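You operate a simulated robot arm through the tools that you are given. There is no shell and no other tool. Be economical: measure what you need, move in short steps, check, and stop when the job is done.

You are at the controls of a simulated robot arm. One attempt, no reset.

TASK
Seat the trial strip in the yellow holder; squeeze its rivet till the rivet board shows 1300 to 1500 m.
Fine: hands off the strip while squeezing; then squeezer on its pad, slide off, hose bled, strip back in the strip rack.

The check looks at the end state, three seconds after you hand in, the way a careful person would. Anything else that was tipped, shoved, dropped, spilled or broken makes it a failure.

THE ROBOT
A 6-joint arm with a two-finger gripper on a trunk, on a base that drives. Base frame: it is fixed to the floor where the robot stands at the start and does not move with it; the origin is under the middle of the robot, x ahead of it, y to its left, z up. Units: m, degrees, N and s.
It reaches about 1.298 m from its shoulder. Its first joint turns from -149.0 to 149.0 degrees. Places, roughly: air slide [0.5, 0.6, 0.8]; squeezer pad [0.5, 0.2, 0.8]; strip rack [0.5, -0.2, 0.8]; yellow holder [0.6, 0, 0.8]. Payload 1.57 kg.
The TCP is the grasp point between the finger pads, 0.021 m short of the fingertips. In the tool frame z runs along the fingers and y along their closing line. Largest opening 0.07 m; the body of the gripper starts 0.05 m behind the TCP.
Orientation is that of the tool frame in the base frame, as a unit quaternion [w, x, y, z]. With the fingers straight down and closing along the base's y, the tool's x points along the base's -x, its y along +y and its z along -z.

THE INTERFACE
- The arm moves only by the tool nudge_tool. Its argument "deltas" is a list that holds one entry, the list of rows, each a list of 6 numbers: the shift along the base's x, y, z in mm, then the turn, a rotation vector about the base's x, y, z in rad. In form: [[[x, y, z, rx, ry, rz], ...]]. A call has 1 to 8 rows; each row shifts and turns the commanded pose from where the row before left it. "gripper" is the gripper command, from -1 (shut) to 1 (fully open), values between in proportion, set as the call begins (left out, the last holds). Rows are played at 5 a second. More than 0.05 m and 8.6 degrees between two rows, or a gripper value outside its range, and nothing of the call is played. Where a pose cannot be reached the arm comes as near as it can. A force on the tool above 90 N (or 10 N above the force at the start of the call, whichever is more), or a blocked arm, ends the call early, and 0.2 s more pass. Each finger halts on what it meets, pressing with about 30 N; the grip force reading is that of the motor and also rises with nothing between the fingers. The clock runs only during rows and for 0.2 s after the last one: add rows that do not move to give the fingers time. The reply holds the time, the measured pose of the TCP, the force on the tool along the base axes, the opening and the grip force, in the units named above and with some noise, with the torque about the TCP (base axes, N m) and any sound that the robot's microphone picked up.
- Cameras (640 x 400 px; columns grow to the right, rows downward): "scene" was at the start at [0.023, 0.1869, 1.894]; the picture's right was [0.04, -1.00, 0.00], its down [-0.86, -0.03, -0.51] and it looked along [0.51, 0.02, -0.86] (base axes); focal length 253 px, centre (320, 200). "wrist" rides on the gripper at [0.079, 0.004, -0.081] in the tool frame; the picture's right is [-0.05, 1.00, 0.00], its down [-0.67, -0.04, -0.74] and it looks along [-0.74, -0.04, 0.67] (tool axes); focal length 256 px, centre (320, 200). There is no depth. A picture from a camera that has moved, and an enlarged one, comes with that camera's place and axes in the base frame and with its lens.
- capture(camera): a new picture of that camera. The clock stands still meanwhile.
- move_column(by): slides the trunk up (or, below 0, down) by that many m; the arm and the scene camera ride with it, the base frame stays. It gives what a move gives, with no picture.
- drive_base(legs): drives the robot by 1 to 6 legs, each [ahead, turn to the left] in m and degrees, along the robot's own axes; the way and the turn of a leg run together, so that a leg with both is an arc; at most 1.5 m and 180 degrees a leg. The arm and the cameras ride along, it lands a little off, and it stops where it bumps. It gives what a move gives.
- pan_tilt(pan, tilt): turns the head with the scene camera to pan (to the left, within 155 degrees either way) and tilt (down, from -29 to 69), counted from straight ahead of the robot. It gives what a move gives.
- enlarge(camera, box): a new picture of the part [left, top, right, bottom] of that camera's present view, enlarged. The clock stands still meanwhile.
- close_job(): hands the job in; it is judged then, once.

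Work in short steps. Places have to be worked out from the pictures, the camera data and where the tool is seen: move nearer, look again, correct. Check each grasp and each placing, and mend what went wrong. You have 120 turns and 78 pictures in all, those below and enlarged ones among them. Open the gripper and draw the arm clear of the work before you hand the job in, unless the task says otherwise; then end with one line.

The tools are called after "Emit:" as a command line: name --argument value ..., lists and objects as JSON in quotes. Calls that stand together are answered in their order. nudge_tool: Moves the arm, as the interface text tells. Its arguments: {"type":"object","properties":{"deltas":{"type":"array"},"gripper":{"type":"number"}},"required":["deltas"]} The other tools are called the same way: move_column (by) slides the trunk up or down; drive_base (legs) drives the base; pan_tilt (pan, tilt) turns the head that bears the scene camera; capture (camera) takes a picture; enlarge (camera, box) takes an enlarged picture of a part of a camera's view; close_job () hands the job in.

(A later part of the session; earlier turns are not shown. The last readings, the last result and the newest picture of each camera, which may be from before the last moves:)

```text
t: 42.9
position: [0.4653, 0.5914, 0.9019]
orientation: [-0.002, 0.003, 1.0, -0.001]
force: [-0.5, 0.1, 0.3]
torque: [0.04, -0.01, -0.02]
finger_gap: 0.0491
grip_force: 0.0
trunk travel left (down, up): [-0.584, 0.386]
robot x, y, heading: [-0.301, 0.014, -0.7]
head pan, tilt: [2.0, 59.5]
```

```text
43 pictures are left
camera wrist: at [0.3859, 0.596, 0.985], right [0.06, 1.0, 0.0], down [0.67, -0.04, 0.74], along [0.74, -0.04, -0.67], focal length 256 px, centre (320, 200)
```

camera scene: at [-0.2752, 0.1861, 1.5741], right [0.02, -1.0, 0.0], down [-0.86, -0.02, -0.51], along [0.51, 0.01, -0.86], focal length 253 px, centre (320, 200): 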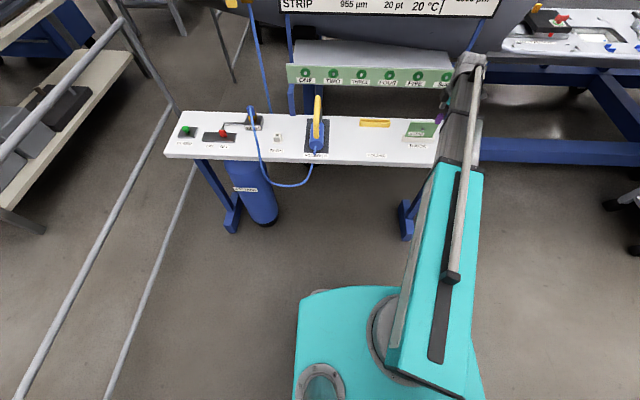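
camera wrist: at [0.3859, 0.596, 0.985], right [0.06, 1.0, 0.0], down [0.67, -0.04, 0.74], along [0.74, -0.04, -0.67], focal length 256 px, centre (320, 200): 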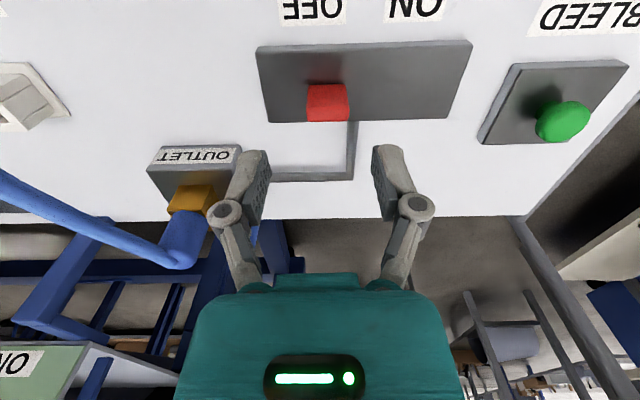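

Knob is within 5 mm of the grasp point. I'll shift, descend to TCP z ≈ 0.846 and grip it.

Emit:
nudge_tool --deltas '[[[-2, 5, 0, 0, 0, 0], [0, 0, 0, 0, 0, 0]]]'

Emit:
move_column --by -0.056

Emit:
nudge_tool --deltas '[[[0, 0, 0, 0, 0, 0], [0, 0, 0, 0, 0, 0], [0, 0, 0, 0, 0, 0]]]' --gripper -0.35

Emit:
capture --camera "wrist"

```text
t: 43.5
position: [0.4638, 0.5968, 0.9025]
orientation: [-0.001, 0.003, 1.0, -0.001]
force: [0.5, 0.2, 0.2]
torque: [0.01, -0.02, -0.03]
finger_gap: 0.0492
grip_force: 0.1
trunk travel left (down, up): [-0.584, 0.386]
robot x, y, heading: [-0.2979, 0.0166, -0.8]
head pan, tilt: [2.0, 59.5]
```

```text
t: 44.4
position: [0.4637, 0.5976, 0.8486]
orientation: [-0.002, 0.002, 1.0, -0.002]
force: [0.3, 0.1, 0.4]
torque: [0.02, -0.01, 0.01]
finger_gap: 0.0492
grip_force: 0.1
trunk travel left (down, up): [-0.528, 0.442]
robot x, y, heading: [-0.2988, 0.0148, -0.8]
head pan, tilt: [2.0, 59.5]
```

```text
t: 45.2
position: [0.4648, 0.5976, 0.8476]
orientation: [-0.002, 0.003, 1.0, -0.001]
force: [0.3, -2.0, 1.2]
torque: [-0.06, 0.06, -0.31]
finger_gap: 0.0259
grip_force: 32.2
trunk travel left (down, up): [-0.528, 0.442]
robot x, y, heading: [-0.2985, 0.0155, -0.8]
head pan, tilt: [2.0, 59.5]
```

```text
42 pictures are left
camera wrist: at [0.3841, 0.6008, 0.929], right [0.06, 1.0, 0.0], down [0.67, -0.04, 0.74], along [0.74, -0.04, -0.67], focal length 256 px, centre (320, 200)
```

wrist: 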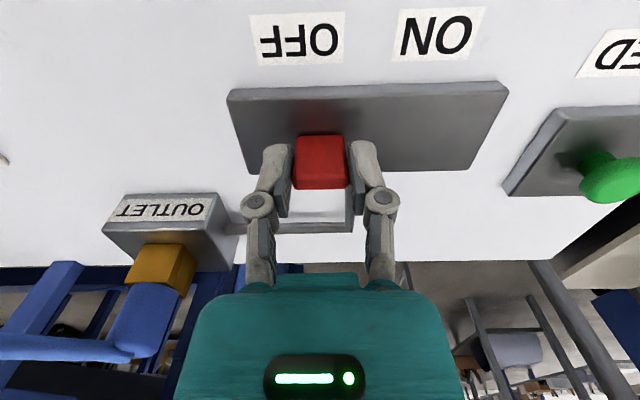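

The knob is gripped. I'll slide it toward ON (+y) in small steps and watch for the stop, after aiming the head at the board.

Emit:
pan_tilt --pan 0 --tilt 38

Emit:
nudge_tool --deltas '[[[0, 9, 0, 0, 0, 0], [0, 9, 0, 0, 0, 0], [0, 9, 0, 0, 0, 0], [0, 9, 0, 0, 0, 0], [0, 9, 0, 0, 0, 0]]]'

Emit:
capture --camera "scene"

```text
t: 46.1
position: [0.4644, 0.597, 0.847]
orientation: [-0.002, 0.003, 1.0, -0.001]
force: [0.7, -2.1, 1.1]
torque: [-0.04, -0.06, -0.33]
finger_gap: 0.0261
grip_force: 31.9
trunk travel left (down, up): [-0.528, 0.442]
robot x, y, heading: [-0.2996, 0.0133, -0.9]
head pan, tilt: [0.0, 38.0]
```

```text
t: 47.3
position: [0.4648, 0.6422, 0.8467]
orientation: [0.0, 0.003, 1.0, 0.0]
force: [16.7, -4.5, 8.2]
torque: [-0.19, -0.25, -0.35]
finger_gap: 0.0259
grip_force: 32.2
trunk travel left (down, up): [-0.528, 0.442]
robot x, y, heading: [-0.2996, 0.0145, -0.6]
head pan, tilt: [0.0, 38.0]
```

```text
41 pictures are left
camera scene: at [-0.2551, 0.1828, 1.5253], right [-0.01, -1.0, 0.0], down [-0.62, 0.01, -0.79], along [0.79, -0.01, -0.62], focal length 253 px, centre (320, 200)
```

scene: 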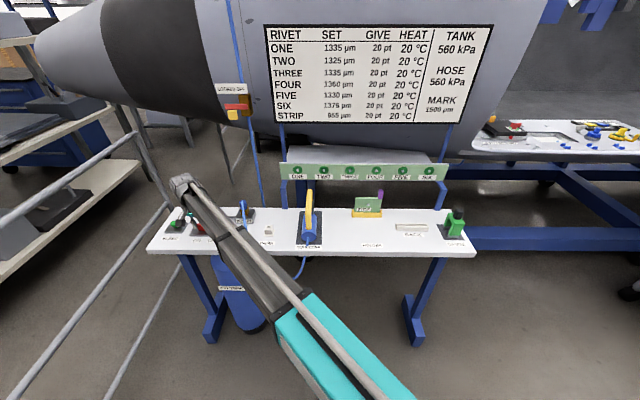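

HOSE reads 560 kPa, tank still 560. I'll zoom on the squeezer to see whether the ram has moved.

Emit:
enlarge --camera "scene" --box '[280, 175, 392, 245]'

Emit:
enlarge --camera "scene" --box '[260, 20, 500, 130]'

```text
5.71 times, centred on (336, 210) of scene
camera zoom: at [-0.2551, 0.1828, 1.5253], right [-0.01, -1.0, 0.0], down [-0.62, 0.01, -0.79], along [0.79, -0.01, -0.62], focal length 1447 px, centre (229, 143)
```

zoom: 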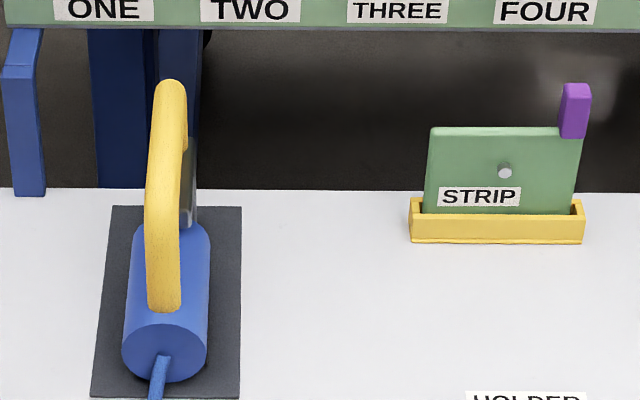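

```text
2.67 times, centred on (380, 75) of scene
camera zoom: at [-0.2551, 0.1828, 1.5253], right [-0.01, -1.0, 0.0], down [-0.62, 0.01, -0.79], along [0.79, -0.01, -0.62], focal length 675 px, centre (160, 533)
```

zoom: 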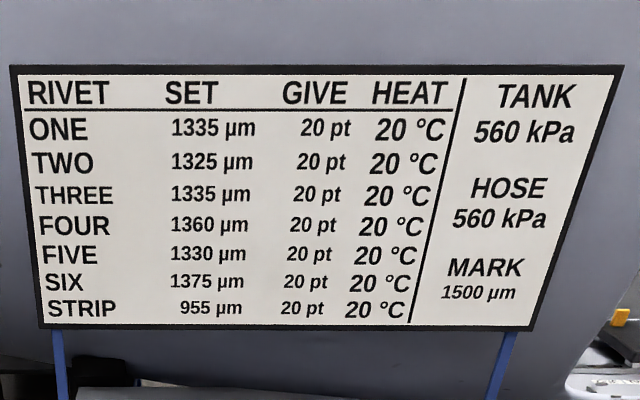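

The ram isn't visible from here. I'll release the knob (leaving ON), rise, and look at the jaw with the wrist camera from the left.

Emit:
nudge_tool --deltas '[[[0, 0, 0, 0, 0, 0], [0, 0, 0, 0, 0, 0], [0, 0, 0, 0, 0, 0]]]' --gripper 0.4

Emit:
move_column --by 0.17

Emit:
nudge_tool --deltas '[[[-10, -40, 0, 0, 0, -0.14], [-10, -40, 0, 0, 0, -0.14], [0, -40, 0, 0, 0, -0.14], [0, -40, 0, 0, 0, -0.14], [0, -40, 0, 0, 0, -0.14], [0, -10, 0, 0, 0, 0]]]'

Emit:
capture --camera "wrist"

```text
t: 48.1
position: [0.4628, 0.6419, 0.8467]
orientation: [-0.002, 0.003, 1.0, -0.001]
force: [-0.4, 0.2, 0.1]
torque: [0.01, -0.01, 0.01]
finger_gap: 0.0491
grip_force: 0.1
trunk travel left (down, up): [-0.528, 0.442]
robot x, y, heading: [-0.301, 0.015, -0.7]
head pan, tilt: [0.0, 38.0]
```

```text
t: 50.0
position: [0.4636, 0.6425, 1.0167]
orientation: [-0.001, 0.003, 1.0, -0.001]
force: [0.1, -0.5, 0.2]
torque: [0.01, -0.02, -0.04]
finger_gap: 0.0491
grip_force: 0.0
trunk travel left (down, up): [-0.698, 0.272]
robot x, y, heading: [-0.2997, 0.0161, -0.5]
head pan, tilt: [0.0, 38.0]
```

```text
t: 51.4
position: [0.4442, 0.4309, 1.017]
orientation: [-0.002, 0.346, 0.938, 0.0]
force: [0.4, 0.2, 1.1]
torque: [0.02, -0.02, 0.01]
finger_gap: 0.049
grip_force: 0.0
out of reach, approached as far as the arm can: row 1, 4
trunk travel left (down, up): [-0.698, 0.272]
robot x, y, heading: [-0.3, 0.0103, -0.7]
head pan, tilt: [0.0, 38.0]
```

```text
38 pictures are left
camera wrist: at [0.3854, 0.4852, 1.0989], right [0.69, 0.73, 0.0], down [0.49, -0.46, 0.74], along [0.54, -0.51, -0.67], focal length 256 px, centre (320, 200)
```

wrist: 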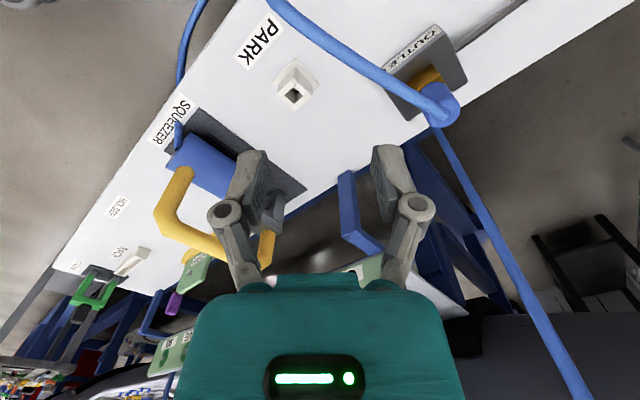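

The finger hides the jaw; I'll shift about 7 cm to bring it between the fingers.

Emit:
nudge_tool --deltas '[[[-20, -20, 0, 0, 0, 0], [-20, -20, 0, 0, 0, 0], [-10, -10, 0, 0, 0, 0], [0, 0, 0, 0, 0, 0]]]'

Emit:
enlarge --camera "wrist" --box '[200, 110, 440, 260]'

```text
t: 52.4
position: [0.3931, 0.383, 1.0164]
orientation: [-0.002, 0.345, 0.938, -0.001]
force: [-0.3, -0.1, 0.3]
torque: [0.03, 0.04, 0.0]
finger_gap: 0.0489
grip_force: 0.0
trunk travel left (down, up): [-0.698, 0.272]
robot x, y, heading: [-0.2986, 0.0189, -0.8]
head pan, tilt: [0.0, 38.0]
```

```text
2.67 times, centred on (320, 185) of wrist
camera zoom: at [0.3344, 0.4356, 1.0989], right [0.69, 0.73, 0.0], down [0.49, -0.46, 0.74], along [0.54, -0.51, -0.67], focal length 683 px, centre (320, 240)
```

zoom: 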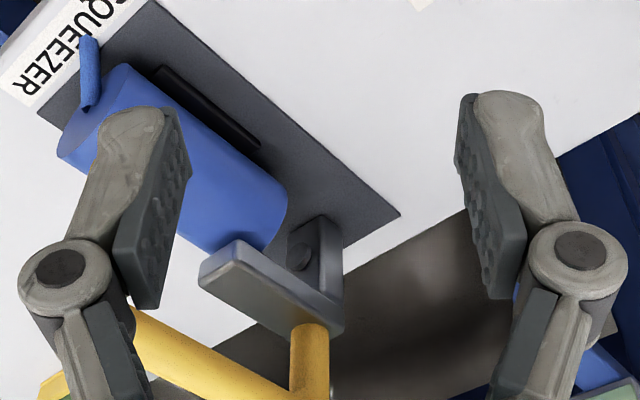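

The jaw is still open under pressure, so the ram only acts on the rivet or by some trigger. Now I'll go over the handle at yaw 0 to measure its y.

Emit:
nudge_tool --deltas '[[[10, -25, 0, 0, 0, 0.14], [10, -25, 0, 0, 0, 0.14], [10, -25, 0, 0, 0, 0.14], [10, -25, 0, 0, 0, 0.14], [10, -25, 0, 0, 0, 0.14], [10, -25, 0, 0, 0, 0], [10, -20, 0, 0, 0, 0], [0, 0, 0, 0, 0, 0]]]' --gripper 1

Emit:
capture --camera "wrist"

```text
t: 54.2
position: [0.4625, 0.2138, 1.0171]
orientation: [-0.001, 0.002, 1.0, -0.001]
force: [0.2, 0.4, 0.3]
torque: [-0.01, 0.0, 0.01]
finger_gap: 0.0702
grip_force: 0.0
trunk travel left (down, up): [-0.698, 0.272]
robot x, y, heading: [-0.2981, 0.0166, -0.6]
head pan, tilt: [0.0, 38.0]
```

```text
36 pictures are left
camera wrist: at [0.3829, 0.2174, 1.0989], right [0.06, 1.0, 0.0], down [0.67, -0.04, 0.74], along [0.74, -0.04, -0.67], focal length 256 px, centre (320, 200)
```

wrist: 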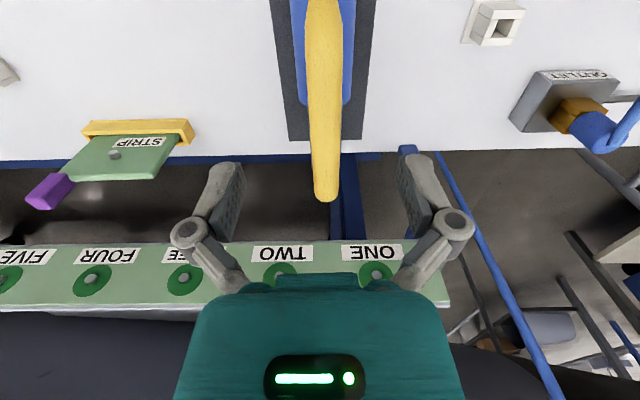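

The handle bar is at y ≈ 0.215, z ≈ 0.94. I'll move to x 0.485 over it, lower around it and grip.

Emit:
nudge_tool --deltas '[[[22, 1, 0, 0, 0, 0], [0, 0, 0, 0, 0, 0]]]'

Emit:
move_column --by -0.075

Emit:
capture --camera "wrist"

```text
t: 54.8
position: [0.486, 0.2144, 1.0175]
orientation: [-0.003, 0.003, 1.0, -0.001]
force: [-0.5, -0.6, -0.8]
torque: [0.04, 0.0, 0.01]
finger_gap: 0.0701
grip_force: 0.1
trunk travel left (down, up): [-0.698, 0.272]
robot x, y, heading: [-0.3011, 0.017, -0.6]
head pan, tilt: [0.0, 38.0]
```

```text
t: 55.9
position: [0.4847, 0.2136, 0.9415]
orientation: [-0.002, 0.003, 1.0, -0.001]
force: [-0.2, -0.5, 0.2]
torque: [0.01, -0.01, 0.02]
finger_gap: 0.07
grip_force: 0.2
trunk travel left (down, up): [-0.623, 0.347]
robot x, y, heading: [-0.2979, 0.016, -0.5]
head pan, tilt: [0.0, 38.0]
```

```text
35 pictures are left
camera wrist: at [0.4057, 0.2178, 1.024], right [0.06, 1.0, 0.0], down [0.67, -0.04, 0.74], along [0.74, -0.04, -0.67], focal length 256 px, centre (320, 200)
```

wrist: 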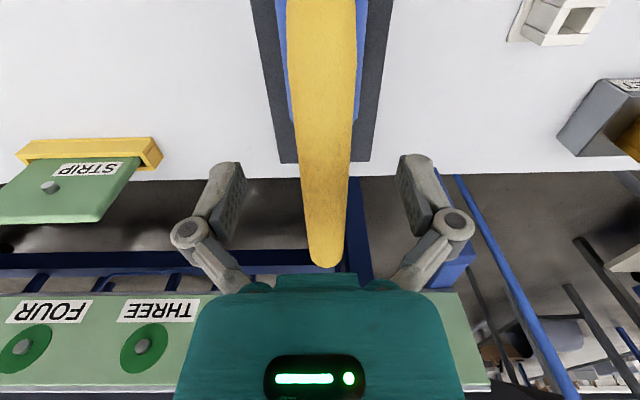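

Handle is centred between the fingers. I'll close on it.

Emit:
nudge_tool --deltas '[[[0, 1.5, 0, 0, 0, 0], [0, 0, 0, 0, 0, 0], [0, 0, 0, 0, 0, 0], [0, 0, 0, 0, 0, 0], [0, 0, 0, 0, 0, 0], [0, 0, 0, 0, 0, 0]]]' --gripper -1

Emit:
enlarge --camera "scene" --box '[260, 20, 500, 130]'

```text
t: 57.3
position: [0.4857, 0.2162, 0.9429]
orientation: [-0.002, 0.003, 1.0, -0.002]
force: [1.4, 4.9, 7.0]
torque: [0.08, 0.0, -0.11]
finger_gap: 0.0215
grip_force: 29.9
trunk travel left (down, up): [-0.623, 0.347]
robot x, y, heading: [-0.3025, 0.0187, -0.5]
head pan, tilt: [0.0, 38.0]
```

```text
2.67 times, centred on (380, 75) of scene
camera zoom: at [-0.2567, 0.1841, 1.6202], right [-0.01, -1.0, 0.0], down [-0.62, 0.01, -0.79], along [0.79, -0.01, -0.62], focal length 675 px, centre (160, 533)
```

zoom: 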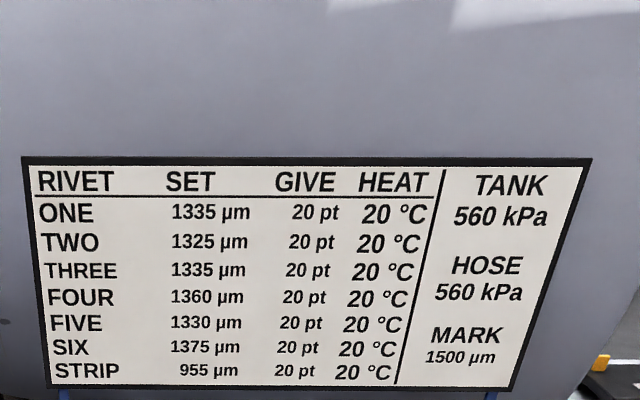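

Gripped (pad pose: TCP 0.4857, 0.2162, 0.943). I'll lift with the column, watching load and any pitch slip.

Emit:
move_column --by 0.09

Emit:
enlarge --camera "scene" --box '[270, 160, 430, 260]'

```text
t: 58.6
position: [0.4855, 0.2156, 1.0324]
orientation: [-0.003, 0.003, 1.0, -0.001]
force: [0.8, 0.9, -6.4]
torque: [0.02, -0.03, -0.02]
finger_gap: 0.0214
grip_force: 30.0
trunk travel left (down, up): [-0.713, 0.257]
robot x, y, heading: [-0.3019, 0.0121, -0.6]
head pan, tilt: [0.0, 38.0]
```

```text
4.00 times, centred on (350, 210) of scene
camera zoom: at [-0.255, 0.1842, 1.7101], right [-0.01, -1.0, 0.0], down [-0.62, 0.01, -0.79], along [0.79, -0.01, -0.62], focal length 1013 px, centre (200, 160)
```

zoom: 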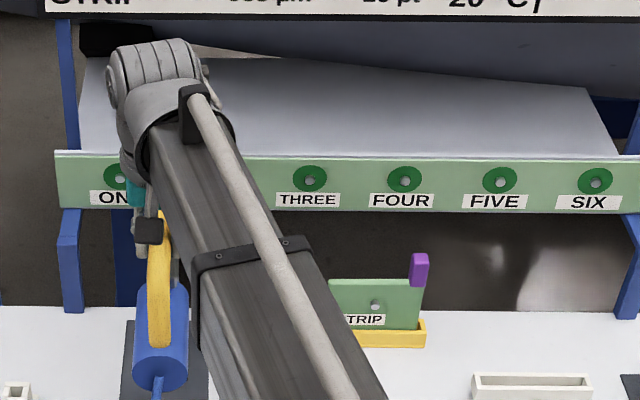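

Lifted cleanly (about 0.65 kg, balanced). From four views the rivet is at about (0.548, -0.026, 0.867), so the target TCP is (0.508, -0.0255, ~0.972). I'll raise 45 mm more and carry it over the strip.

Emit:
move_column --by 0.045

Emit:
nudge_tool --deltas '[[[0, -40, 0, 0, 0, 0], [0, -40, 0, 0, 0, 0], [0, -40, 0, 0, 0, 0], [6, -40, 0, 0, 0, 0], [8, -40, 0, 0, 0, 0], [8, -41, 0, 0, 0, 0], [0, 0, 0, 0, 0, 0]]]'

Emit:
capture --camera "wrist"

Emit:
enlarge --camera "scene" --box '[270, 160, 430, 260]'

```text
t: 59.5
position: [0.4861, 0.2153, 1.0771]
orientation: [-0.002, 0.002, 1.0, 0.0]
force: [-0.4, 0.1, -5.4]
torque: [-0.01, 0.0, 0.0]
finger_gap: 0.0214
grip_force: 29.8
trunk travel left (down, up): [-0.758, 0.212]
robot x, y, heading: [-0.2996, 0.015, -0.8]
head pan, tilt: [0.0, 38.0]
```

```text
t: 61.0
position: [0.5082, -0.0242, 1.077]
orientation: [-0.004, 0.003, 1.0, -0.002]
force: [-0.2, -0.6, -5.3]
torque: [-0.02, 0.01, 0.01]
finger_gap: 0.0214
grip_force: 30.1
trunk travel left (down, up): [-0.758, 0.212]
robot x, y, heading: [-0.3016, 0.0133, -0.9]
head pan, tilt: [0.0, 38.0]
```

```text
32 pictures are left
camera wrist: at [0.4283, -0.0207, 1.1585], right [0.06, 1.0, 0.0], down [0.67, -0.04, 0.74], along [0.74, -0.04, -0.67], focal length 256 px, centre (320, 200)
```

wrist: 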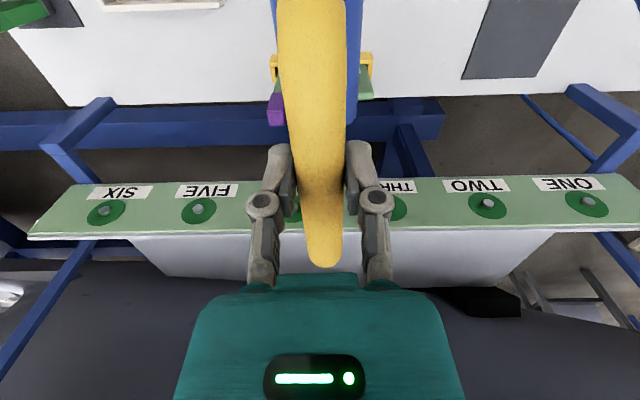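

```text
4.00 times, centred on (350, 210) of scene
camera zoom: at [-0.2552, 0.1835, 1.7552], right [-0.01, -1.0, 0.0], down [-0.62, 0.01, -0.79], along [0.79, -0.01, -0.62], focal length 1013 px, centre (200, 160)
```

zoom: 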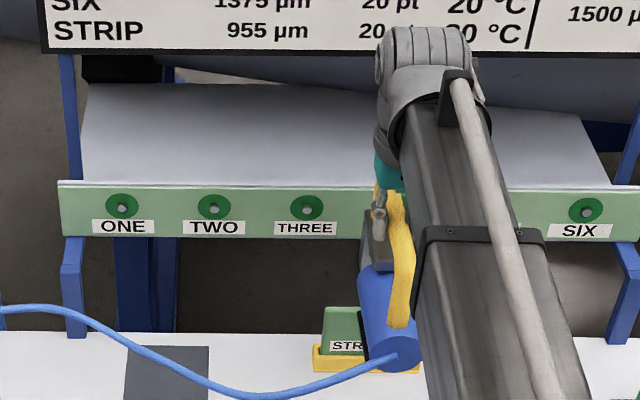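

Position over the strip looks right and the board still shows 955. I'll lower in steps, watching the vertical force.

Emit:
move_column --by -0.045

Emit:
move_column --by -0.035

Emit:
enlarge --camera "scene" --box '[270, 120, 430, 220]'

```text
t: 61.9
position: [0.5072, -0.0235, 1.0322]
orientation: [-0.002, 0.003, 1.0, -0.002]
force: [0.2, -1.0, -4.5]
torque: [0.05, -0.01, -0.01]
finger_gap: 0.0214
grip_force: 30.0
trunk travel left (down, up): [-0.713, 0.257]
robot x, y, heading: [-0.2997, 0.017, -0.5]
head pan, tilt: [0.0, 38.0]
```

```text
t: 62.7
position: [0.5085, -0.0241, 0.997]
orientation: [-0.002, 0.003, 1.0, -0.001]
force: [-0.5, 0.3, -6.6]
torque: [-0.01, -0.01, -0.01]
finger_gap: 0.0212
grip_force: 29.9
trunk travel left (down, up): [-0.678, 0.292]
robot x, y, heading: [-0.2987, 0.0175, -0.8]
head pan, tilt: [0.0, 38.0]
```

```text
4.00 times, centred on (350, 170) of scene
camera zoom: at [-0.2554, 0.1838, 1.6751], right [-0.01, -1.0, 0.0], down [-0.62, 0.01, -0.79], along [0.79, -0.01, -0.62], focal length 1013 px, centre (200, 320)
```

zoom: 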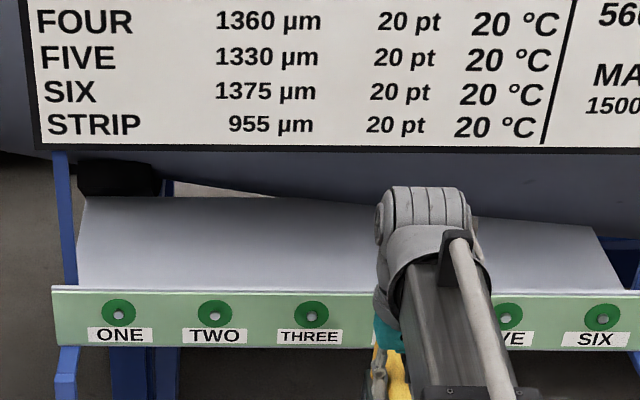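

No contact, 955 still. I'll lower to about 0.98, then creep.

Emit:
move_column --by -0.015

Emit:
enlarge --camera "scene" --box '[270, 100, 430, 200]'

```text
t: 63.4
position: [0.5077, -0.0245, 0.9806]
orientation: [-0.002, 0.003, 1.0, -0.001]
force: [-0.7, 0.0, -6.2]
torque: [-0.03, -0.01, -0.04]
finger_gap: 0.0214
grip_force: 30.0
trunk travel left (down, up): [-0.663, 0.307]
robot x, y, heading: [-0.3009, 0.0177, -0.6]
head pan, tilt: [0.0, 38.0]
```

```text
4.00 times, centred on (350, 150) of scene
camera zoom: at [-0.2554, 0.1839, 1.6601], right [-0.01, -1.0, 0.0], down [-0.62, 0.01, -0.79], along [0.79, -0.01, -0.62], focal length 1013 px, centre (200, 400)
```

zoom: 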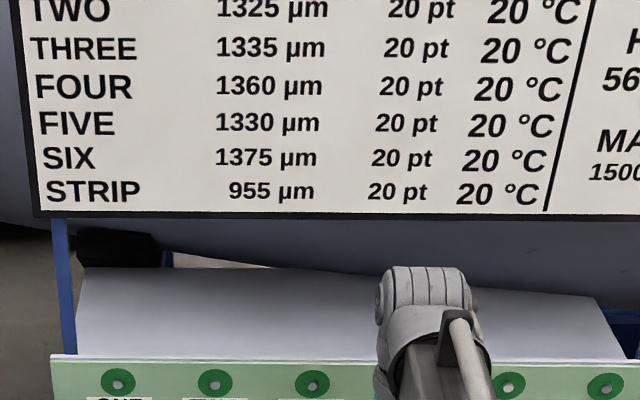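

Creep down 5 mm and check.

Emit:
move_column --by -0.005

Emit:
enlarge --camera "scene" --box '[260, 60, 500, 150]'

```text
t: 63.9
position: [0.5092, -0.023, 0.9777]
orientation: [-0.002, 0.003, 1.0, -0.001]
force: [-0.3, -0.2, -5.7]
torque: [0.0, -0.03, -0.02]
finger_gap: 0.0215
grip_force: 29.5
trunk travel left (down, up): [-0.658, 0.312]
robot x, y, heading: [-0.3012, 0.0178, -0.7]
head pan, tilt: [0.0, 38.0]
```

```text
2.67 times, centred on (380, 105) of scene
camera zoom: at [-0.2551, 0.1839, 1.6551], right [-0.01, -1.0, 0.0], down [-0.62, 0.01, -0.79], along [0.79, -0.01, -0.62], focal length 675 px, centre (160, 453)
```

zoom: 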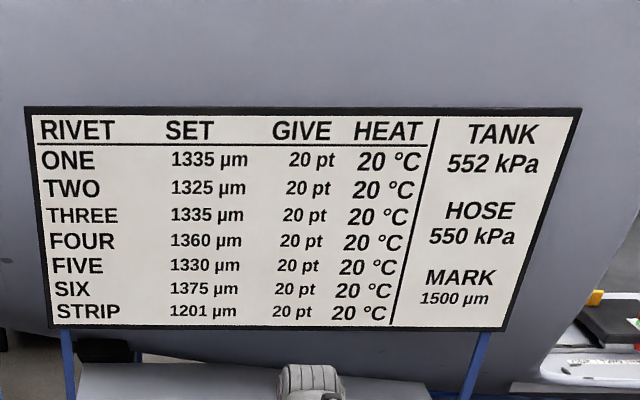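

It is squeezing already: 955 → 1201 µm with tank at 552. I'll lift 10 mm in one quick row to disengage, then read the board.

Emit:
nudge_tool --deltas '[[[0, 0, 10, 0, 0, 0]]]'

Emit:
enlarge --camera "scene" --box '[260, 60, 500, 150]'

```text
t: 64.3
position: [0.508, -0.0242, 0.9768]
orientation: [-0.003, 0.004, 1.0, -0.002]
force: [-0.3, -0.4, -5.5]
torque: [0.02, -0.01, -0.03]
finger_gap: 0.0211
grip_force: 30.1
out of reach, approached as far as the arm can: row 1
trunk travel left (down, up): [-0.658, 0.312]
robot x, y, heading: [-0.3007, 0.0197, -0.8]
head pan, tilt: [0.0, 38.0]
```

```text
2.67 times, centred on (380, 105) of scene
camera zoom: at [-0.2552, 0.1839, 1.6551], right [-0.01, -1.0, 0.0], down [-0.62, 0.01, -0.79], along [0.79, -0.01, -0.62], focal length 675 px, centre (160, 453)
```

zoom: 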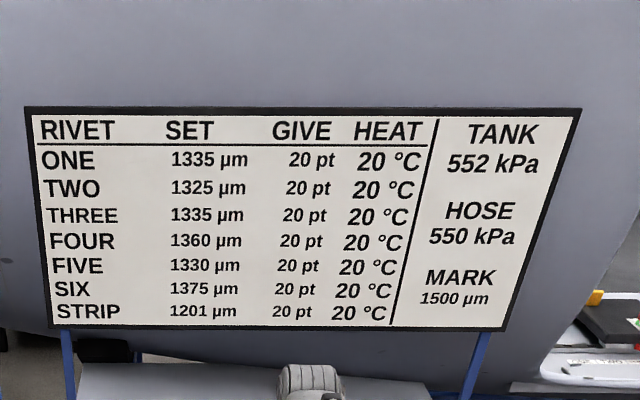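

The set stayed at 1201, so each engagement is one stroke (+246 µm). A second one should land near 1450 or below, so I'll disengage with the column and lower again to the same point.

Emit:
move_column --by 0.008

Emit:
enlarge --camera "scene" --box '[260, 60, 500, 150]'

```text
t: 64.9
position: [0.5079, -0.0239, 0.9853]
orientation: [-0.003, 0.003, 1.0, 0.0]
force: [0.5, -0.6, -6.7]
torque: [-0.02, -0.04, 0.03]
finger_gap: 0.0215
grip_force: 30.3
trunk travel left (down, up): [-0.666, 0.304]
robot x, y, heading: [-0.3024, 0.016, -0.7]
head pan, tilt: [0.0, 38.0]
```

```text
2.67 times, centred on (380, 105) of scene
camera zoom: at [-0.255, 0.1839, 1.6632], right [-0.01, -1.0, 0.0], down [-0.62, 0.01, -0.79], along [0.79, -0.01, -0.62], focal length 675 px, centre (160, 453)
```

zoom: 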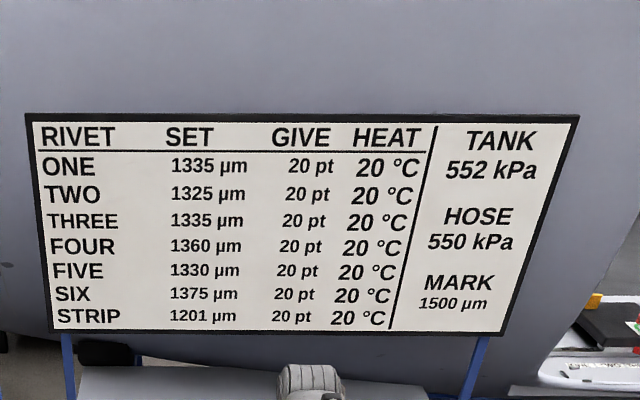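

Disengaged freely; still 1201. Lower again for the second stroke.

Emit:
move_column --by -0.008

Emit:
enlarge --camera "scene" --box '[260, 60, 500, 150]'

```text
t: 65.4
position: [0.5071, -0.0234, 0.9773]
orientation: [-0.002, 0.003, 1.0, -0.001]
force: [0.0, -0.8, -6.3]
torque: [-0.03, 0.0, 0.02]
finger_gap: 0.0213
grip_force: 30.4
trunk travel left (down, up): [-0.658, 0.312]
robot x, y, heading: [-0.3041, 0.0167, -0.7]
head pan, tilt: [0.0, 38.0]
```

```text
2.67 times, centred on (380, 105) of scene
camera zoom: at [-0.2551, 0.1839, 1.6551], right [-0.01, -1.0, 0.0], down [-0.62, 0.01, -0.79], along [0.79, -0.01, -0.62], focal length 675 px, centre (160, 453)
```

zoom: 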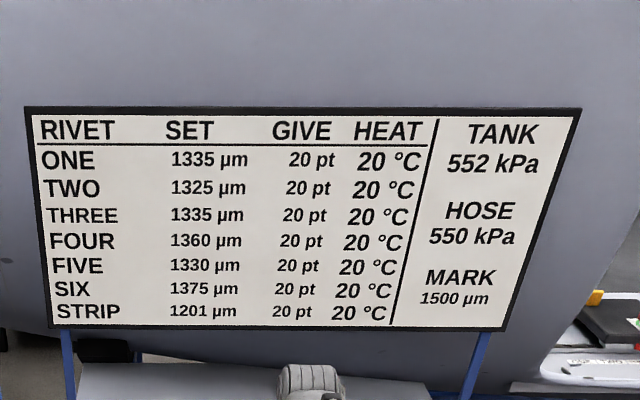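

No stroke this time. I'll wait briefly in place, then creep 1.5 mm lower, and check.

Emit:
nudge_tool --deltas '[[[0, 0, 0, 0, 0, 0], [0, 0, 0, 0, 0, 0]]]'

Emit:
move_column --by -0.0015

Emit:
enlarge --camera "scene" --box '[260, 60, 500, 150]'

```text
t: 66.0
position: [0.5087, -0.0237, 0.9765]
orientation: [-0.004, 0.003, 1.0, -0.001]
force: [1.0, -0.2, -6.1]
torque: [-0.02, 0.0, 0.0]
finger_gap: 0.0215
grip_force: 29.8
trunk travel left (down, up): [-0.658, 0.312]
robot x, y, heading: [-0.3006, 0.0157, -0.4]
head pan, tilt: [0.0, 38.0]
```

```text
t: 66.5
position: [0.5075, -0.0236, 0.977]
orientation: [-0.001, 0.003, 1.0, -0.001]
force: [0.3, -0.9, 8.3]
torque: [-0.05, -0.76, 0.03]
finger_gap: 0.0213
grip_force: 29.8
trunk travel left (down, up): [-0.657, 0.313]
robot x, y, heading: [-0.2972, 0.0156, -0.5]
head pan, tilt: [0.0, 38.0]
```

```text
2.67 times, centred on (380, 105) of scene
camera zoom: at [-0.2569, 0.184, 1.6539], right [-0.01, -1.0, 0.0], down [-0.62, 0.01, -0.79], along [0.79, -0.01, -0.62], focal length 675 px, centre (160, 453)
```

zoom: 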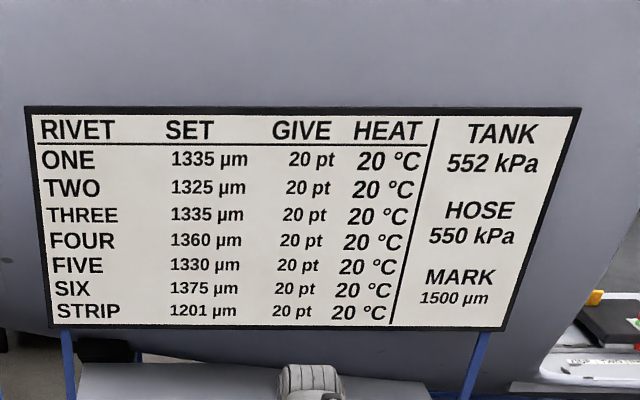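

The jaw now rests on the strip top but no stroke came; it likely needs a fuller withdrawal to re-arm. I'll lift 20 mm and come down again just as the first time.

Emit:
move_column --by 0.021

Emit:
move_column --by -0.015

Emit:
move_column --by -0.005

Emit:
enlarge --camera "scene" --box '[260, 60, 500, 150]'

```text
t: 67.2
position: [0.5078, -0.0238, 0.9973]
orientation: [-0.003, 0.003, 1.0, 0.0]
force: [1.2, -0.6, -5.8]
torque: [-0.02, 0.02, 0.02]
finger_gap: 0.0213
grip_force: 30.4
trunk travel left (down, up): [-0.678, 0.292]
robot x, y, heading: [-0.3047, 0.0158, -0.3]
head pan, tilt: [0.0, 38.0]
```

```text
t: 67.8
position: [0.5071, -0.0241, 0.9801]
orientation: [-0.003, 0.002, 1.0, -0.001]
force: [-0.7, 1.1, -6.0]
torque: [0.02, 0.04, -0.02]
finger_gap: 0.0215
grip_force: 30.2
trunk travel left (down, up): [-0.663, 0.307]
robot x, y, heading: [-0.2986, 0.0166, -0.6]
head pan, tilt: [0.0, 38.0]
```

```text
t: 68.4
position: [0.5071, -0.0235, 0.9771]
orientation: [-0.001, 0.003, 1.0, -0.001]
force: [1.2, -0.1, -3.6]
torque: [0.0, -0.17, -0.01]
finger_gap: 0.0213
grip_force: 30.0
trunk travel left (down, up): [-0.658, 0.312]
robot x, y, heading: [-0.3059, 0.015, -0.7]
head pan, tilt: [0.0, 38.0]
```

```text
2.67 times, centred on (380, 105) of scene
camera zoom: at [-0.2556, 0.1839, 1.6547], right [-0.01, -1.0, 0.0], down [-0.62, 0.01, -0.79], along [0.79, -0.01, -0.62], focal length 675 px, centre (160, 453)
```

zoom: 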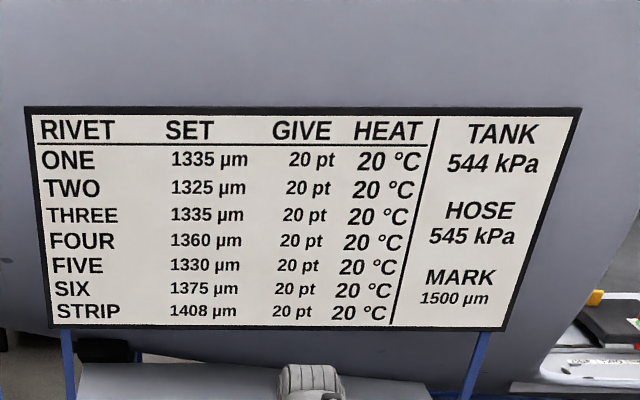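

SET is 1408 µm — in range. Now I'll withdraw straight up and carry the squeezer back over its pad.

Emit:
move_column --by 0.1

Emit:
nudge_tool --deltas '[[[-8, 41, 0, 0, 0, 0], [-8, 40, 0, 0, 0, 0], [-6, 40, 0, 0, 0, 0], [0, 40, 0, 0, 0, 0], [0, 40, 0, 0, 0, 0], [0, 40, 0, 0, 0, 0], [0, 0, 0, 0, 0, 0]]]'

Emit:
capture --camera "scene"

```text
t: 69.7
position: [0.5084, -0.0243, 1.0767]
orientation: [-0.003, 0.003, 1.0, 0.0]
force: [-0.8, -0.2, -6.0]
torque: [-0.02, 0.0, 0.0]
finger_gap: 0.0212
grip_force: 29.7
trunk travel left (down, up): [-0.758, 0.212]
robot x, y, heading: [-0.301, 0.0146, -0.6]
head pan, tilt: [0.0, 38.0]
```

```text
t: 71.3
position: [0.4861, 0.218, 1.0759]
orientation: [-0.002, 0.002, 1.0, 0.0]
force: [-0.5, 0.6, -5.5]
torque: [0.01, -0.04, 0.04]
finger_gap: 0.0216
grip_force: 29.8
trunk travel left (down, up): [-0.758, 0.212]
robot x, y, heading: [-0.2995, 0.0185, -0.6]
head pan, tilt: [0.0, 38.0]
```

```text
22 pictures are left
camera scene: at [-0.2552, 0.1844, 1.7546], right [-0.01, -1.0, 0.0], down [-0.62, 0.01, -0.79], along [0.79, -0.01, -0.62], focal length 253 px, centre (320, 200)
```

scene: 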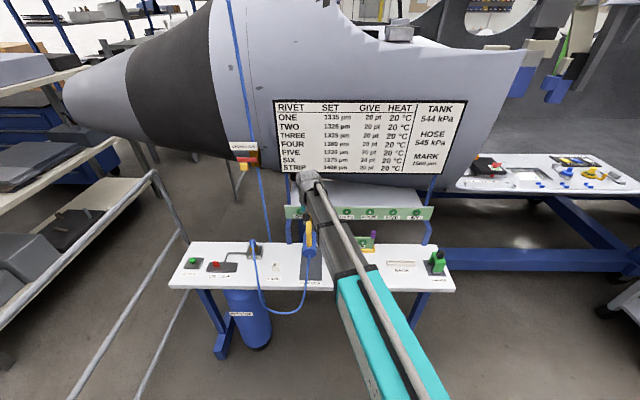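

Back over the pad. Lower to just above it, then creep to contact at TCP z ≈ 0.943.

Emit:
move_column --by -0.125

Emit:
move_column --by -0.007

Emit:
enlarge --camera "scene" --box '[260, 180, 388, 260]'

```text
t: 72.9
position: [0.4858, 0.2188, 0.9502]
orientation: [-0.002, 0.003, 1.0, -0.001]
force: [-0.4, 0.7, -6.2]
torque: [-0.02, -0.02, 0.03]
finger_gap: 0.0213
grip_force: 30.2
trunk travel left (down, up): [-0.633, 0.337]
robot x, y, heading: [-0.3007, 0.0175, -0.6]
head pan, tilt: [0.0, 38.0]
```

```text
t: 73.4
position: [0.4859, 0.2192, 0.9438]
orientation: [-0.003, 0.003, 1.0, -0.001]
force: [0.6, 0.0, -5.2]
torque: [-0.01, 0.0, 0.03]
finger_gap: 0.0217
grip_force: 30.1
trunk travel left (down, up): [-0.626, 0.344]
robot x, y, heading: [-0.2977, 0.0152, -0.7]
head pan, tilt: [0.0, 38.0]
```

```text
5.00 times, centred on (324, 220) of scene
camera zoom: at [-0.2554, 0.1841, 1.6226], right [-0.01, -1.0, 0.0], down [-0.62, 0.01, -0.79], along [0.79, -0.01, -0.62], focal length 1266 px, centre (300, 100)
```

zoom: 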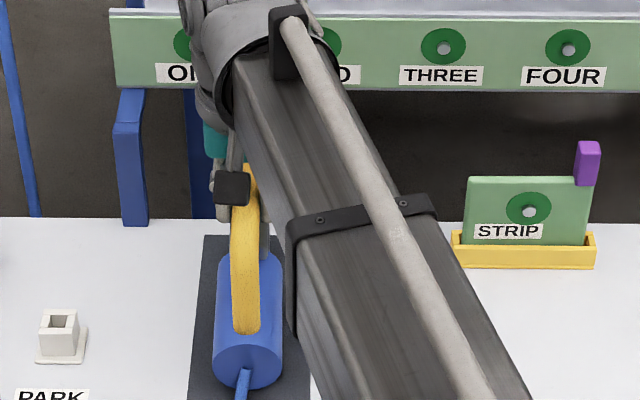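

About 2.5 mm left of the original place; I'll correct that and creep down to touch.

Emit:
nudge_tool --deltas '[[[0, -2.5, 0, 0, 0, 0], [0, 0, 0, 0, 0, 0]]]'

Emit:
move_column --by -0.002

Emit:
move_column --by -0.0015

```text
t: 74.0
position: [0.4861, 0.2158, 0.9441]
orientation: [-0.003, 0.002, 1.0, -0.001]
force: [-0.6, 0.7, -5.3]
torque: [-0.01, -0.02, 0.0]
finger_gap: 0.0214
grip_force: 29.8
trunk travel left (down, up): [-0.626, 0.344]
robot x, y, heading: [-0.2996, 0.018, -0.6]
head pan, tilt: [0.0, 38.0]
```

```text
t: 74.5
position: [0.4854, 0.2166, 0.9433]
orientation: [-0.002, 0.002, 1.0, -0.001]
force: [3.5, 0.1, 5.4]
torque: [0.01, 0.17, 0.0]
finger_gap: 0.0215
grip_force: 29.5
trunk travel left (down, up): [-0.624, 0.346]
robot x, y, heading: [-0.2982, 0.014, -0.6]
head pan, tilt: [0.0, 38.0]
```

```text
t: 75.0
position: [0.4861, 0.216, 0.9423]
orientation: [0.0, 0.002, 1.0, -0.001]
force: [12.9, 4.0, 29.8]
torque: [0.02, -0.13, -0.01]
finger_gap: 0.0213
grip_force: 30.3
trunk travel left (down, up): [-0.622, 0.348]
robot x, y, heading: [-0.298, 0.0144, -0.6]
head pan, tilt: [0.0, 38.0]
```

The squeezer is resting on its pad. I'll release, rise, and move toward the slide knob (now ON at y ≈ 0.642).

Emit:
nudge_tool --deltas '[[[0, 0, 0, 0, 0, 0], [0, 0, 0, 0, 0, 0], [0, 0, 0, 0, 0, 0], [0, 0, 0, 0, 0, 0], [0, 0, 0, 0, 0, 0]]]' --gripper 0.8

Emit:
move_column --by 0.1

Emit:
enlarge --camera "wrist" --box '[200, 0, 440, 200]'

Emit:
nudge_tool --deltas '[[[0, 45, 0, 0, 0, 0], [0, 45, 0, 0, 0, 0], [0, 45, 0, 0, 0, 0], [0, 45, 0, 0, 0, 0], [0, 45, 0, 0, 0, 0], [-5, 45, 0, 0, 0, 0], [-5, 45, 0, 0, 0, 0], [-5, 45, 0, 0, 0, 0]]]' --gripper 0.4

```text
t: 76.2
position: [0.4859, 0.2159, 0.9412]
orientation: [-0.002, 0.002, 1.0, -0.002]
force: [-0.5, 0.3, 0.1]
torque: [0.05, -0.01, 0.01]
finger_gap: 0.063
grip_force: 0.0
trunk travel left (down, up): [-0.622, 0.348]
robot x, y, heading: [-0.2982, 0.015, -0.7]
head pan, tilt: [0.0, 38.0]
```

```text
t: 77.6
position: [0.4857, 0.2163, 1.0409]
orientation: [-0.002, 0.002, 1.0, 0.0]
force: [-0.1, -0.7, 0.4]
torque: [0.01, -0.03, -0.02]
finger_gap: 0.0633
grip_force: 0.1
trunk travel left (down, up): [-0.722, 0.248]
robot x, y, heading: [-0.2996, 0.0185, -0.7]
head pan, tilt: [0.0, 38.0]
```

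```text
2.00 times, centred on (320, 100) of wrist
camera zoom: at [0.4057, 0.22, 1.1228], right [0.06, 1.0, 0.0], down [0.67, -0.04, 0.74], along [0.74, -0.04, -0.67], focal length 512 px, centre (320, 400)
```

zoom: 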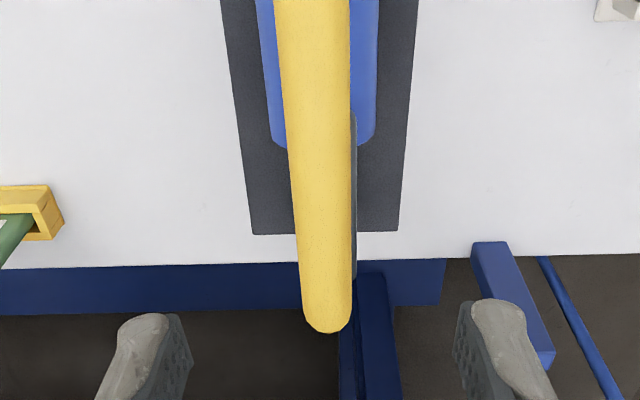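

```text
t: 79.4
position: [0.4708, 0.5783, 1.0404]
orientation: [-0.002, 0.002, 1.0, -0.001]
force: [0.2, -0.1, -1.2]
torque: [0.02, 0.0, 0.01]
finger_gap: 0.0491
grip_force: 0.1
out of reach, approached as far as the arm can: row 5
trunk travel left (down, up): [-0.722, 0.248]
robot x, y, heading: [-0.3008, 0.0165, -0.9]
head pan, tilt: [0.0, 38.0]
```

The squeezer sits square on its pad. Now I'll go over the ON knob at (0.4635, 0.642) and down onto it.

Emit:
nudge_tool --deltas '[[[-3.5, 32, 0, 0, 0, 0], [-3.5, 32, 0, 0, 0, 0], [0, 0, 0, 0, 0, 0]]]'

Emit:
move_column --by -0.14

Emit:
capture --camera "wrist"

```text
t: 80.2
position: [0.4634, 0.6407, 1.04]
orientation: [-0.001, 0.004, 1.0, -0.002]
force: [0.1, 0.4, 0.1]
torque: [-0.01, 0.03, 0.0]
finger_gap: 0.0488
grip_force: 0.1
out of reach, approached as far as the arm can: row 2
trunk travel left (down, up): [-0.722, 0.248]
robot x, y, heading: [-0.2966, 0.0153, -0.6]
head pan, tilt: [0.0, 38.0]
```

```text
t: 81.8
position: [0.4641, 0.6409, 0.9014]
orientation: [-0.001, 0.003, 1.0, -0.001]
force: [-0.4, 0.6, 0.2]
torque: [-0.03, 0.02, 0.01]
finger_gap: 0.0491
grip_force: 0.0
trunk travel left (down, up): [-0.582, 0.388]
robot x, y, heading: [-0.2998, 0.018, -0.6]
head pan, tilt: [0.0, 38.0]
```

```text
19 pictures are left
camera wrist: at [0.3839, 0.6445, 0.983], right [0.06, 1.0, 0.0], down [0.67, -0.04, 0.74], along [0.74, -0.04, -0.67], focal length 256 px, centre (320, 200)
```

wrist: 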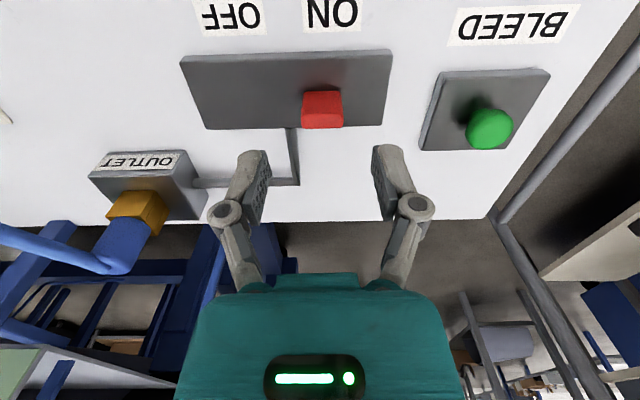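

Knob is lined up. Down, grip, and slide it back to OFF (-y).

Emit:
move_column --by -0.054

Emit:
nudge_tool --deltas '[[[0, 0, 0, 0, 0, 0], [0, 0, 0, 0, 0, 0], [0, 0, 0, 0, 0, 0], [0, -9, 0, 0, 0, 0], [0, -9, 0, 0, 0, 0], [0, -9, 0, 0, 0, 0], [0, -9, 0, 0, 0, 0], [0, -9, 0, 0, 0, 0]]]' --gripper -0.35

Emit:
capture --camera "wrist"

```text
t: 82.8
position: [0.4636, 0.6415, 0.8468]
orientation: [-0.002, 0.003, 1.0, 0.0]
force: [0.8, 0.2, 0.2]
torque: [0.01, -0.01, 0.02]
finger_gap: 0.049
grip_force: 0.1
trunk travel left (down, up): [-0.528, 0.442]
robot x, y, heading: [-0.3007, 0.0147, -0.6]
head pan, tilt: [0.0, 38.0]
```

```text
t: 84.6
position: [0.4625, 0.5979, 0.8479]
orientation: [-0.002, 0.002, 1.0, 0.001]
force: [1.0, 11.2, 5.8]
torque: [0.31, -0.01, -0.26]
finger_gap: 0.0258
grip_force: 31.9
trunk travel left (down, up): [-0.528, 0.442]
robot x, y, heading: [-0.2994, 0.0127, -0.7]
head pan, tilt: [0.0, 38.0]
```

```text
18 pictures are left
camera wrist: at [0.3826, 0.6002, 0.929], right [0.06, 1.0, 0.0], down [0.67, -0.04, 0.74], along [0.74, -0.04, -0.67], focal length 256 px, centre (320, 200)
```

wrist: 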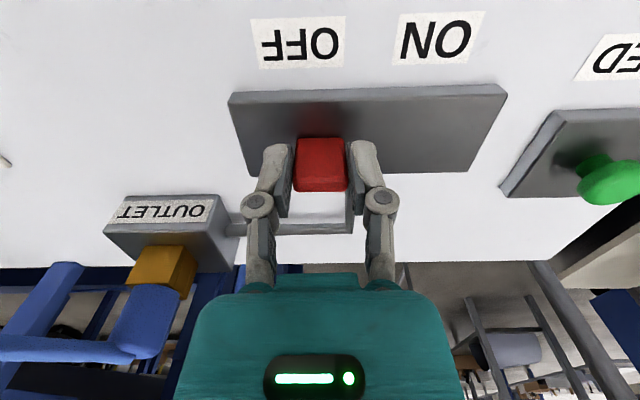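

Slide is back at OFF. I'll release, rise, close the fingers and go over the bleed button at about (0.490, 0.757).

Emit:
nudge_tool --deltas '[[[0, 0, 0, 0, 0, 0], [0, 0, 0, 0, 0, 0], [0, 0, 0, 0, 0, 0]]]' --gripper 0.4

Emit:
move_column --by 0.08

Emit:
nudge_tool --deltas '[[[7, 40, 0, 0, 0, 0], [7, 40, 0, 0, 0, 0], [7, 40, 0, 0, 0, 0], [6, 39, 0, 0, 0, 0], [0, 0, 0, 0, 0, 0], [0, 0, 0, 0, 0, 0]]]' --gripper -1

Emit:
capture --camera "wrist"

```text
t: 85.4
position: [0.4635, 0.5961, 0.8481]
orientation: [-0.002, 0.002, 1.0, -0.001]
force: [-0.1, -0.5, -0.1]
torque: [0.0, 0.04, 0.0]
finger_gap: 0.0491
grip_force: 0.1
trunk travel left (down, up): [-0.528, 0.442]
robot x, y, heading: [-0.2982, 0.015, -0.9]
head pan, tilt: [0.0, 38.0]
```

```text
t: 86.6
position: [0.4633, 0.595, 0.926]
orientation: [-0.002, 0.002, 1.0, -0.001]
force: [0.4, -0.6, 0.2]
torque: [0.01, 0.04, -0.02]
finger_gap: 0.0491
grip_force: 0.0
trunk travel left (down, up): [-0.608, 0.362]
robot x, y, heading: [-0.3016, 0.0152, -0.9]
head pan, tilt: [0.0, 38.0]
```

```text
t: 88.0
position: [0.489, 0.7542, 0.9274]
orientation: [-0.003, 0.003, 1.0, -0.001]
force: [-0.6, 0.9, -0.1]
torque: [0.01, 0.0, -0.02]
finger_gap: 0.0001
grip_force: 28.8
trunk travel left (down, up): [-0.608, 0.362]
robot x, y, heading: [-0.3, 0.0203, -0.7]
head pan, tilt: [0.0, 38.0]
```

```text
17 pictures are left
camera wrist: at [0.4086, 0.7571, 1.0089], right [0.06, 1.0, 0.0], down [0.67, -0.04, 0.74], along [0.74, -0.04, -0.67], focal length 256 px, centre (320, 200)
```

wrist: 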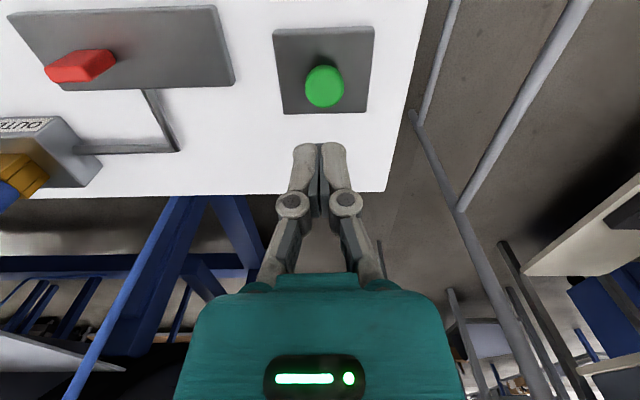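

Well aligned (button at about 0.486, 0.756). Lower close, then press in small steps.

Emit:
nudge_tool --deltas '[[[-2, 1.5, 0, 0, 0, 0], [0, 0, 0, 0, 0, 0]]]'

Emit:
move_column --by -0.06

Emit:
move_column --by -0.006

Emit:
move_column --by -0.005

```text
t: 88.6
position: [0.4861, 0.7541, 0.9259]
orientation: [-0.002, 0.003, 1.0, -0.001]
force: [0.3, -0.4, -0.4]
torque: [0.01, -0.04, 0.01]
finger_gap: 0.0
grip_force: 27.9
trunk travel left (down, up): [-0.608, 0.362]
robot x, y, heading: [-0.3003, 0.0162, -0.7]
head pan, tilt: [0.0, 38.0]
```

```text
t: 89.6
position: [0.4862, 0.7543, 0.8669]
orientation: [-0.002, 0.002, 1.0, -0.001]
force: [0.7, 0.2, 0.4]
torque: [-0.03, 0.0, -0.02]
finger_gap: 0.0003
grip_force: 28.6
trunk travel left (down, up): [-0.548, 0.422]
robot x, y, heading: [-0.299, 0.0184, -0.6]
head pan, tilt: [0.0, 38.0]
```

```text
t: 90.1
position: [0.4851, 0.7547, 0.8609]
orientation: [-0.001, 0.003, 1.0, -0.001]
force: [0.7, -1.3, -0.9]
torque: [0.0, -0.02, -0.01]
finger_gap: 0.0
grip_force: 28.9
trunk travel left (down, up): [-0.542, 0.428]
robot x, y, heading: [-0.3026, 0.0154, -0.7]
head pan, tilt: [0.0, 38.0]
```

```text
t: 90.7
position: [0.4854, 0.7542, 0.8554]
orientation: [-0.002, 0.003, 1.0, 0.0]
force: [-0.2, 0.8, -0.5]
torque: [0.04, 0.02, -0.02]
finger_gap: 0.0001
grip_force: 28.5
trunk travel left (down, up): [-0.537, 0.433]
robot x, y, heading: [-0.2991, 0.0193, -0.7]
head pan, tilt: [0.0, 38.0]
```

No contact yet at tip z ≈ 0.834; continue in small steps.

Emit:
move_column --by -0.004

Emit:
move_column --by -0.004

Emit:
capture --camera "wrist"

Emit:
capture --camera "scene"

```text
t: 91.2
position: [0.4859, 0.7544, 0.8525]
orientation: [-0.002, 0.002, 1.0, -0.001]
force: [0.4, 0.4, 1.5]
torque: [0.03, 0.01, 0.02]
finger_gap: 0.0059
grip_force: 28.8
trunk travel left (down, up): [-0.533, 0.437]
robot x, y, heading: [-0.3056, 0.0214, -0.6]
head pan, tilt: [0.0, 38.0]
```

```text
t: 91.7
position: [0.4867, 0.7562, 0.8487]
orientation: [-0.002, 0.003, 1.0, 0.0]
force: [0.4, 0.7, 2.5]
torque: [-0.01, 0.0, 0.02]
finger_gap: 0.0064
grip_force: 28.4
trunk travel left (down, up): [-0.529, 0.441]
robot x, y, heading: [-0.3006, 0.0183, -0.6]
head pan, tilt: [0.0, 38.0]
heard: click
```

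```text
16 pictures are left
camera wrist: at [0.4063, 0.7582, 0.93], right [0.06, 1.0, 0.0], down [0.67, -0.04, 0.74], along [0.74, -0.04, -0.67], focal length 256 px, centre (320, 200)
```

wrist: 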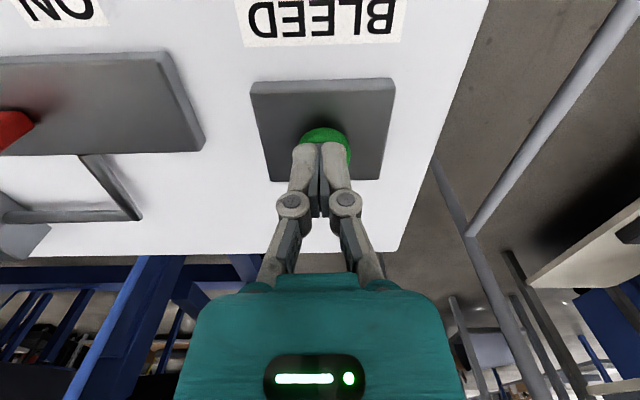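

```text
15 pictures are left
camera scene: at [-0.2562, 0.1838, 1.5262], right [-0.01, -1.0, 0.0], down [-0.62, 0.01, -0.79], along [0.79, -0.01, -0.62], focal length 253 px, centre (320, 200)
```

scene: 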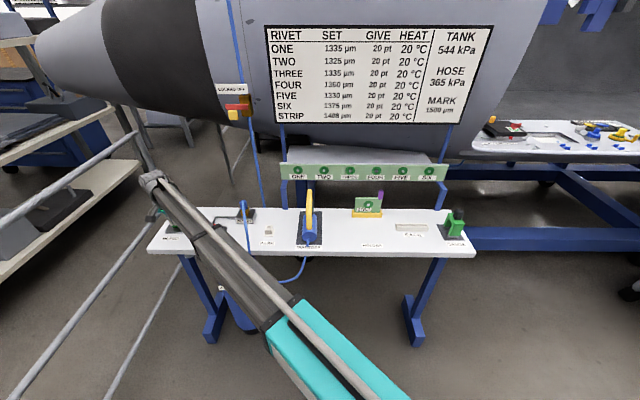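

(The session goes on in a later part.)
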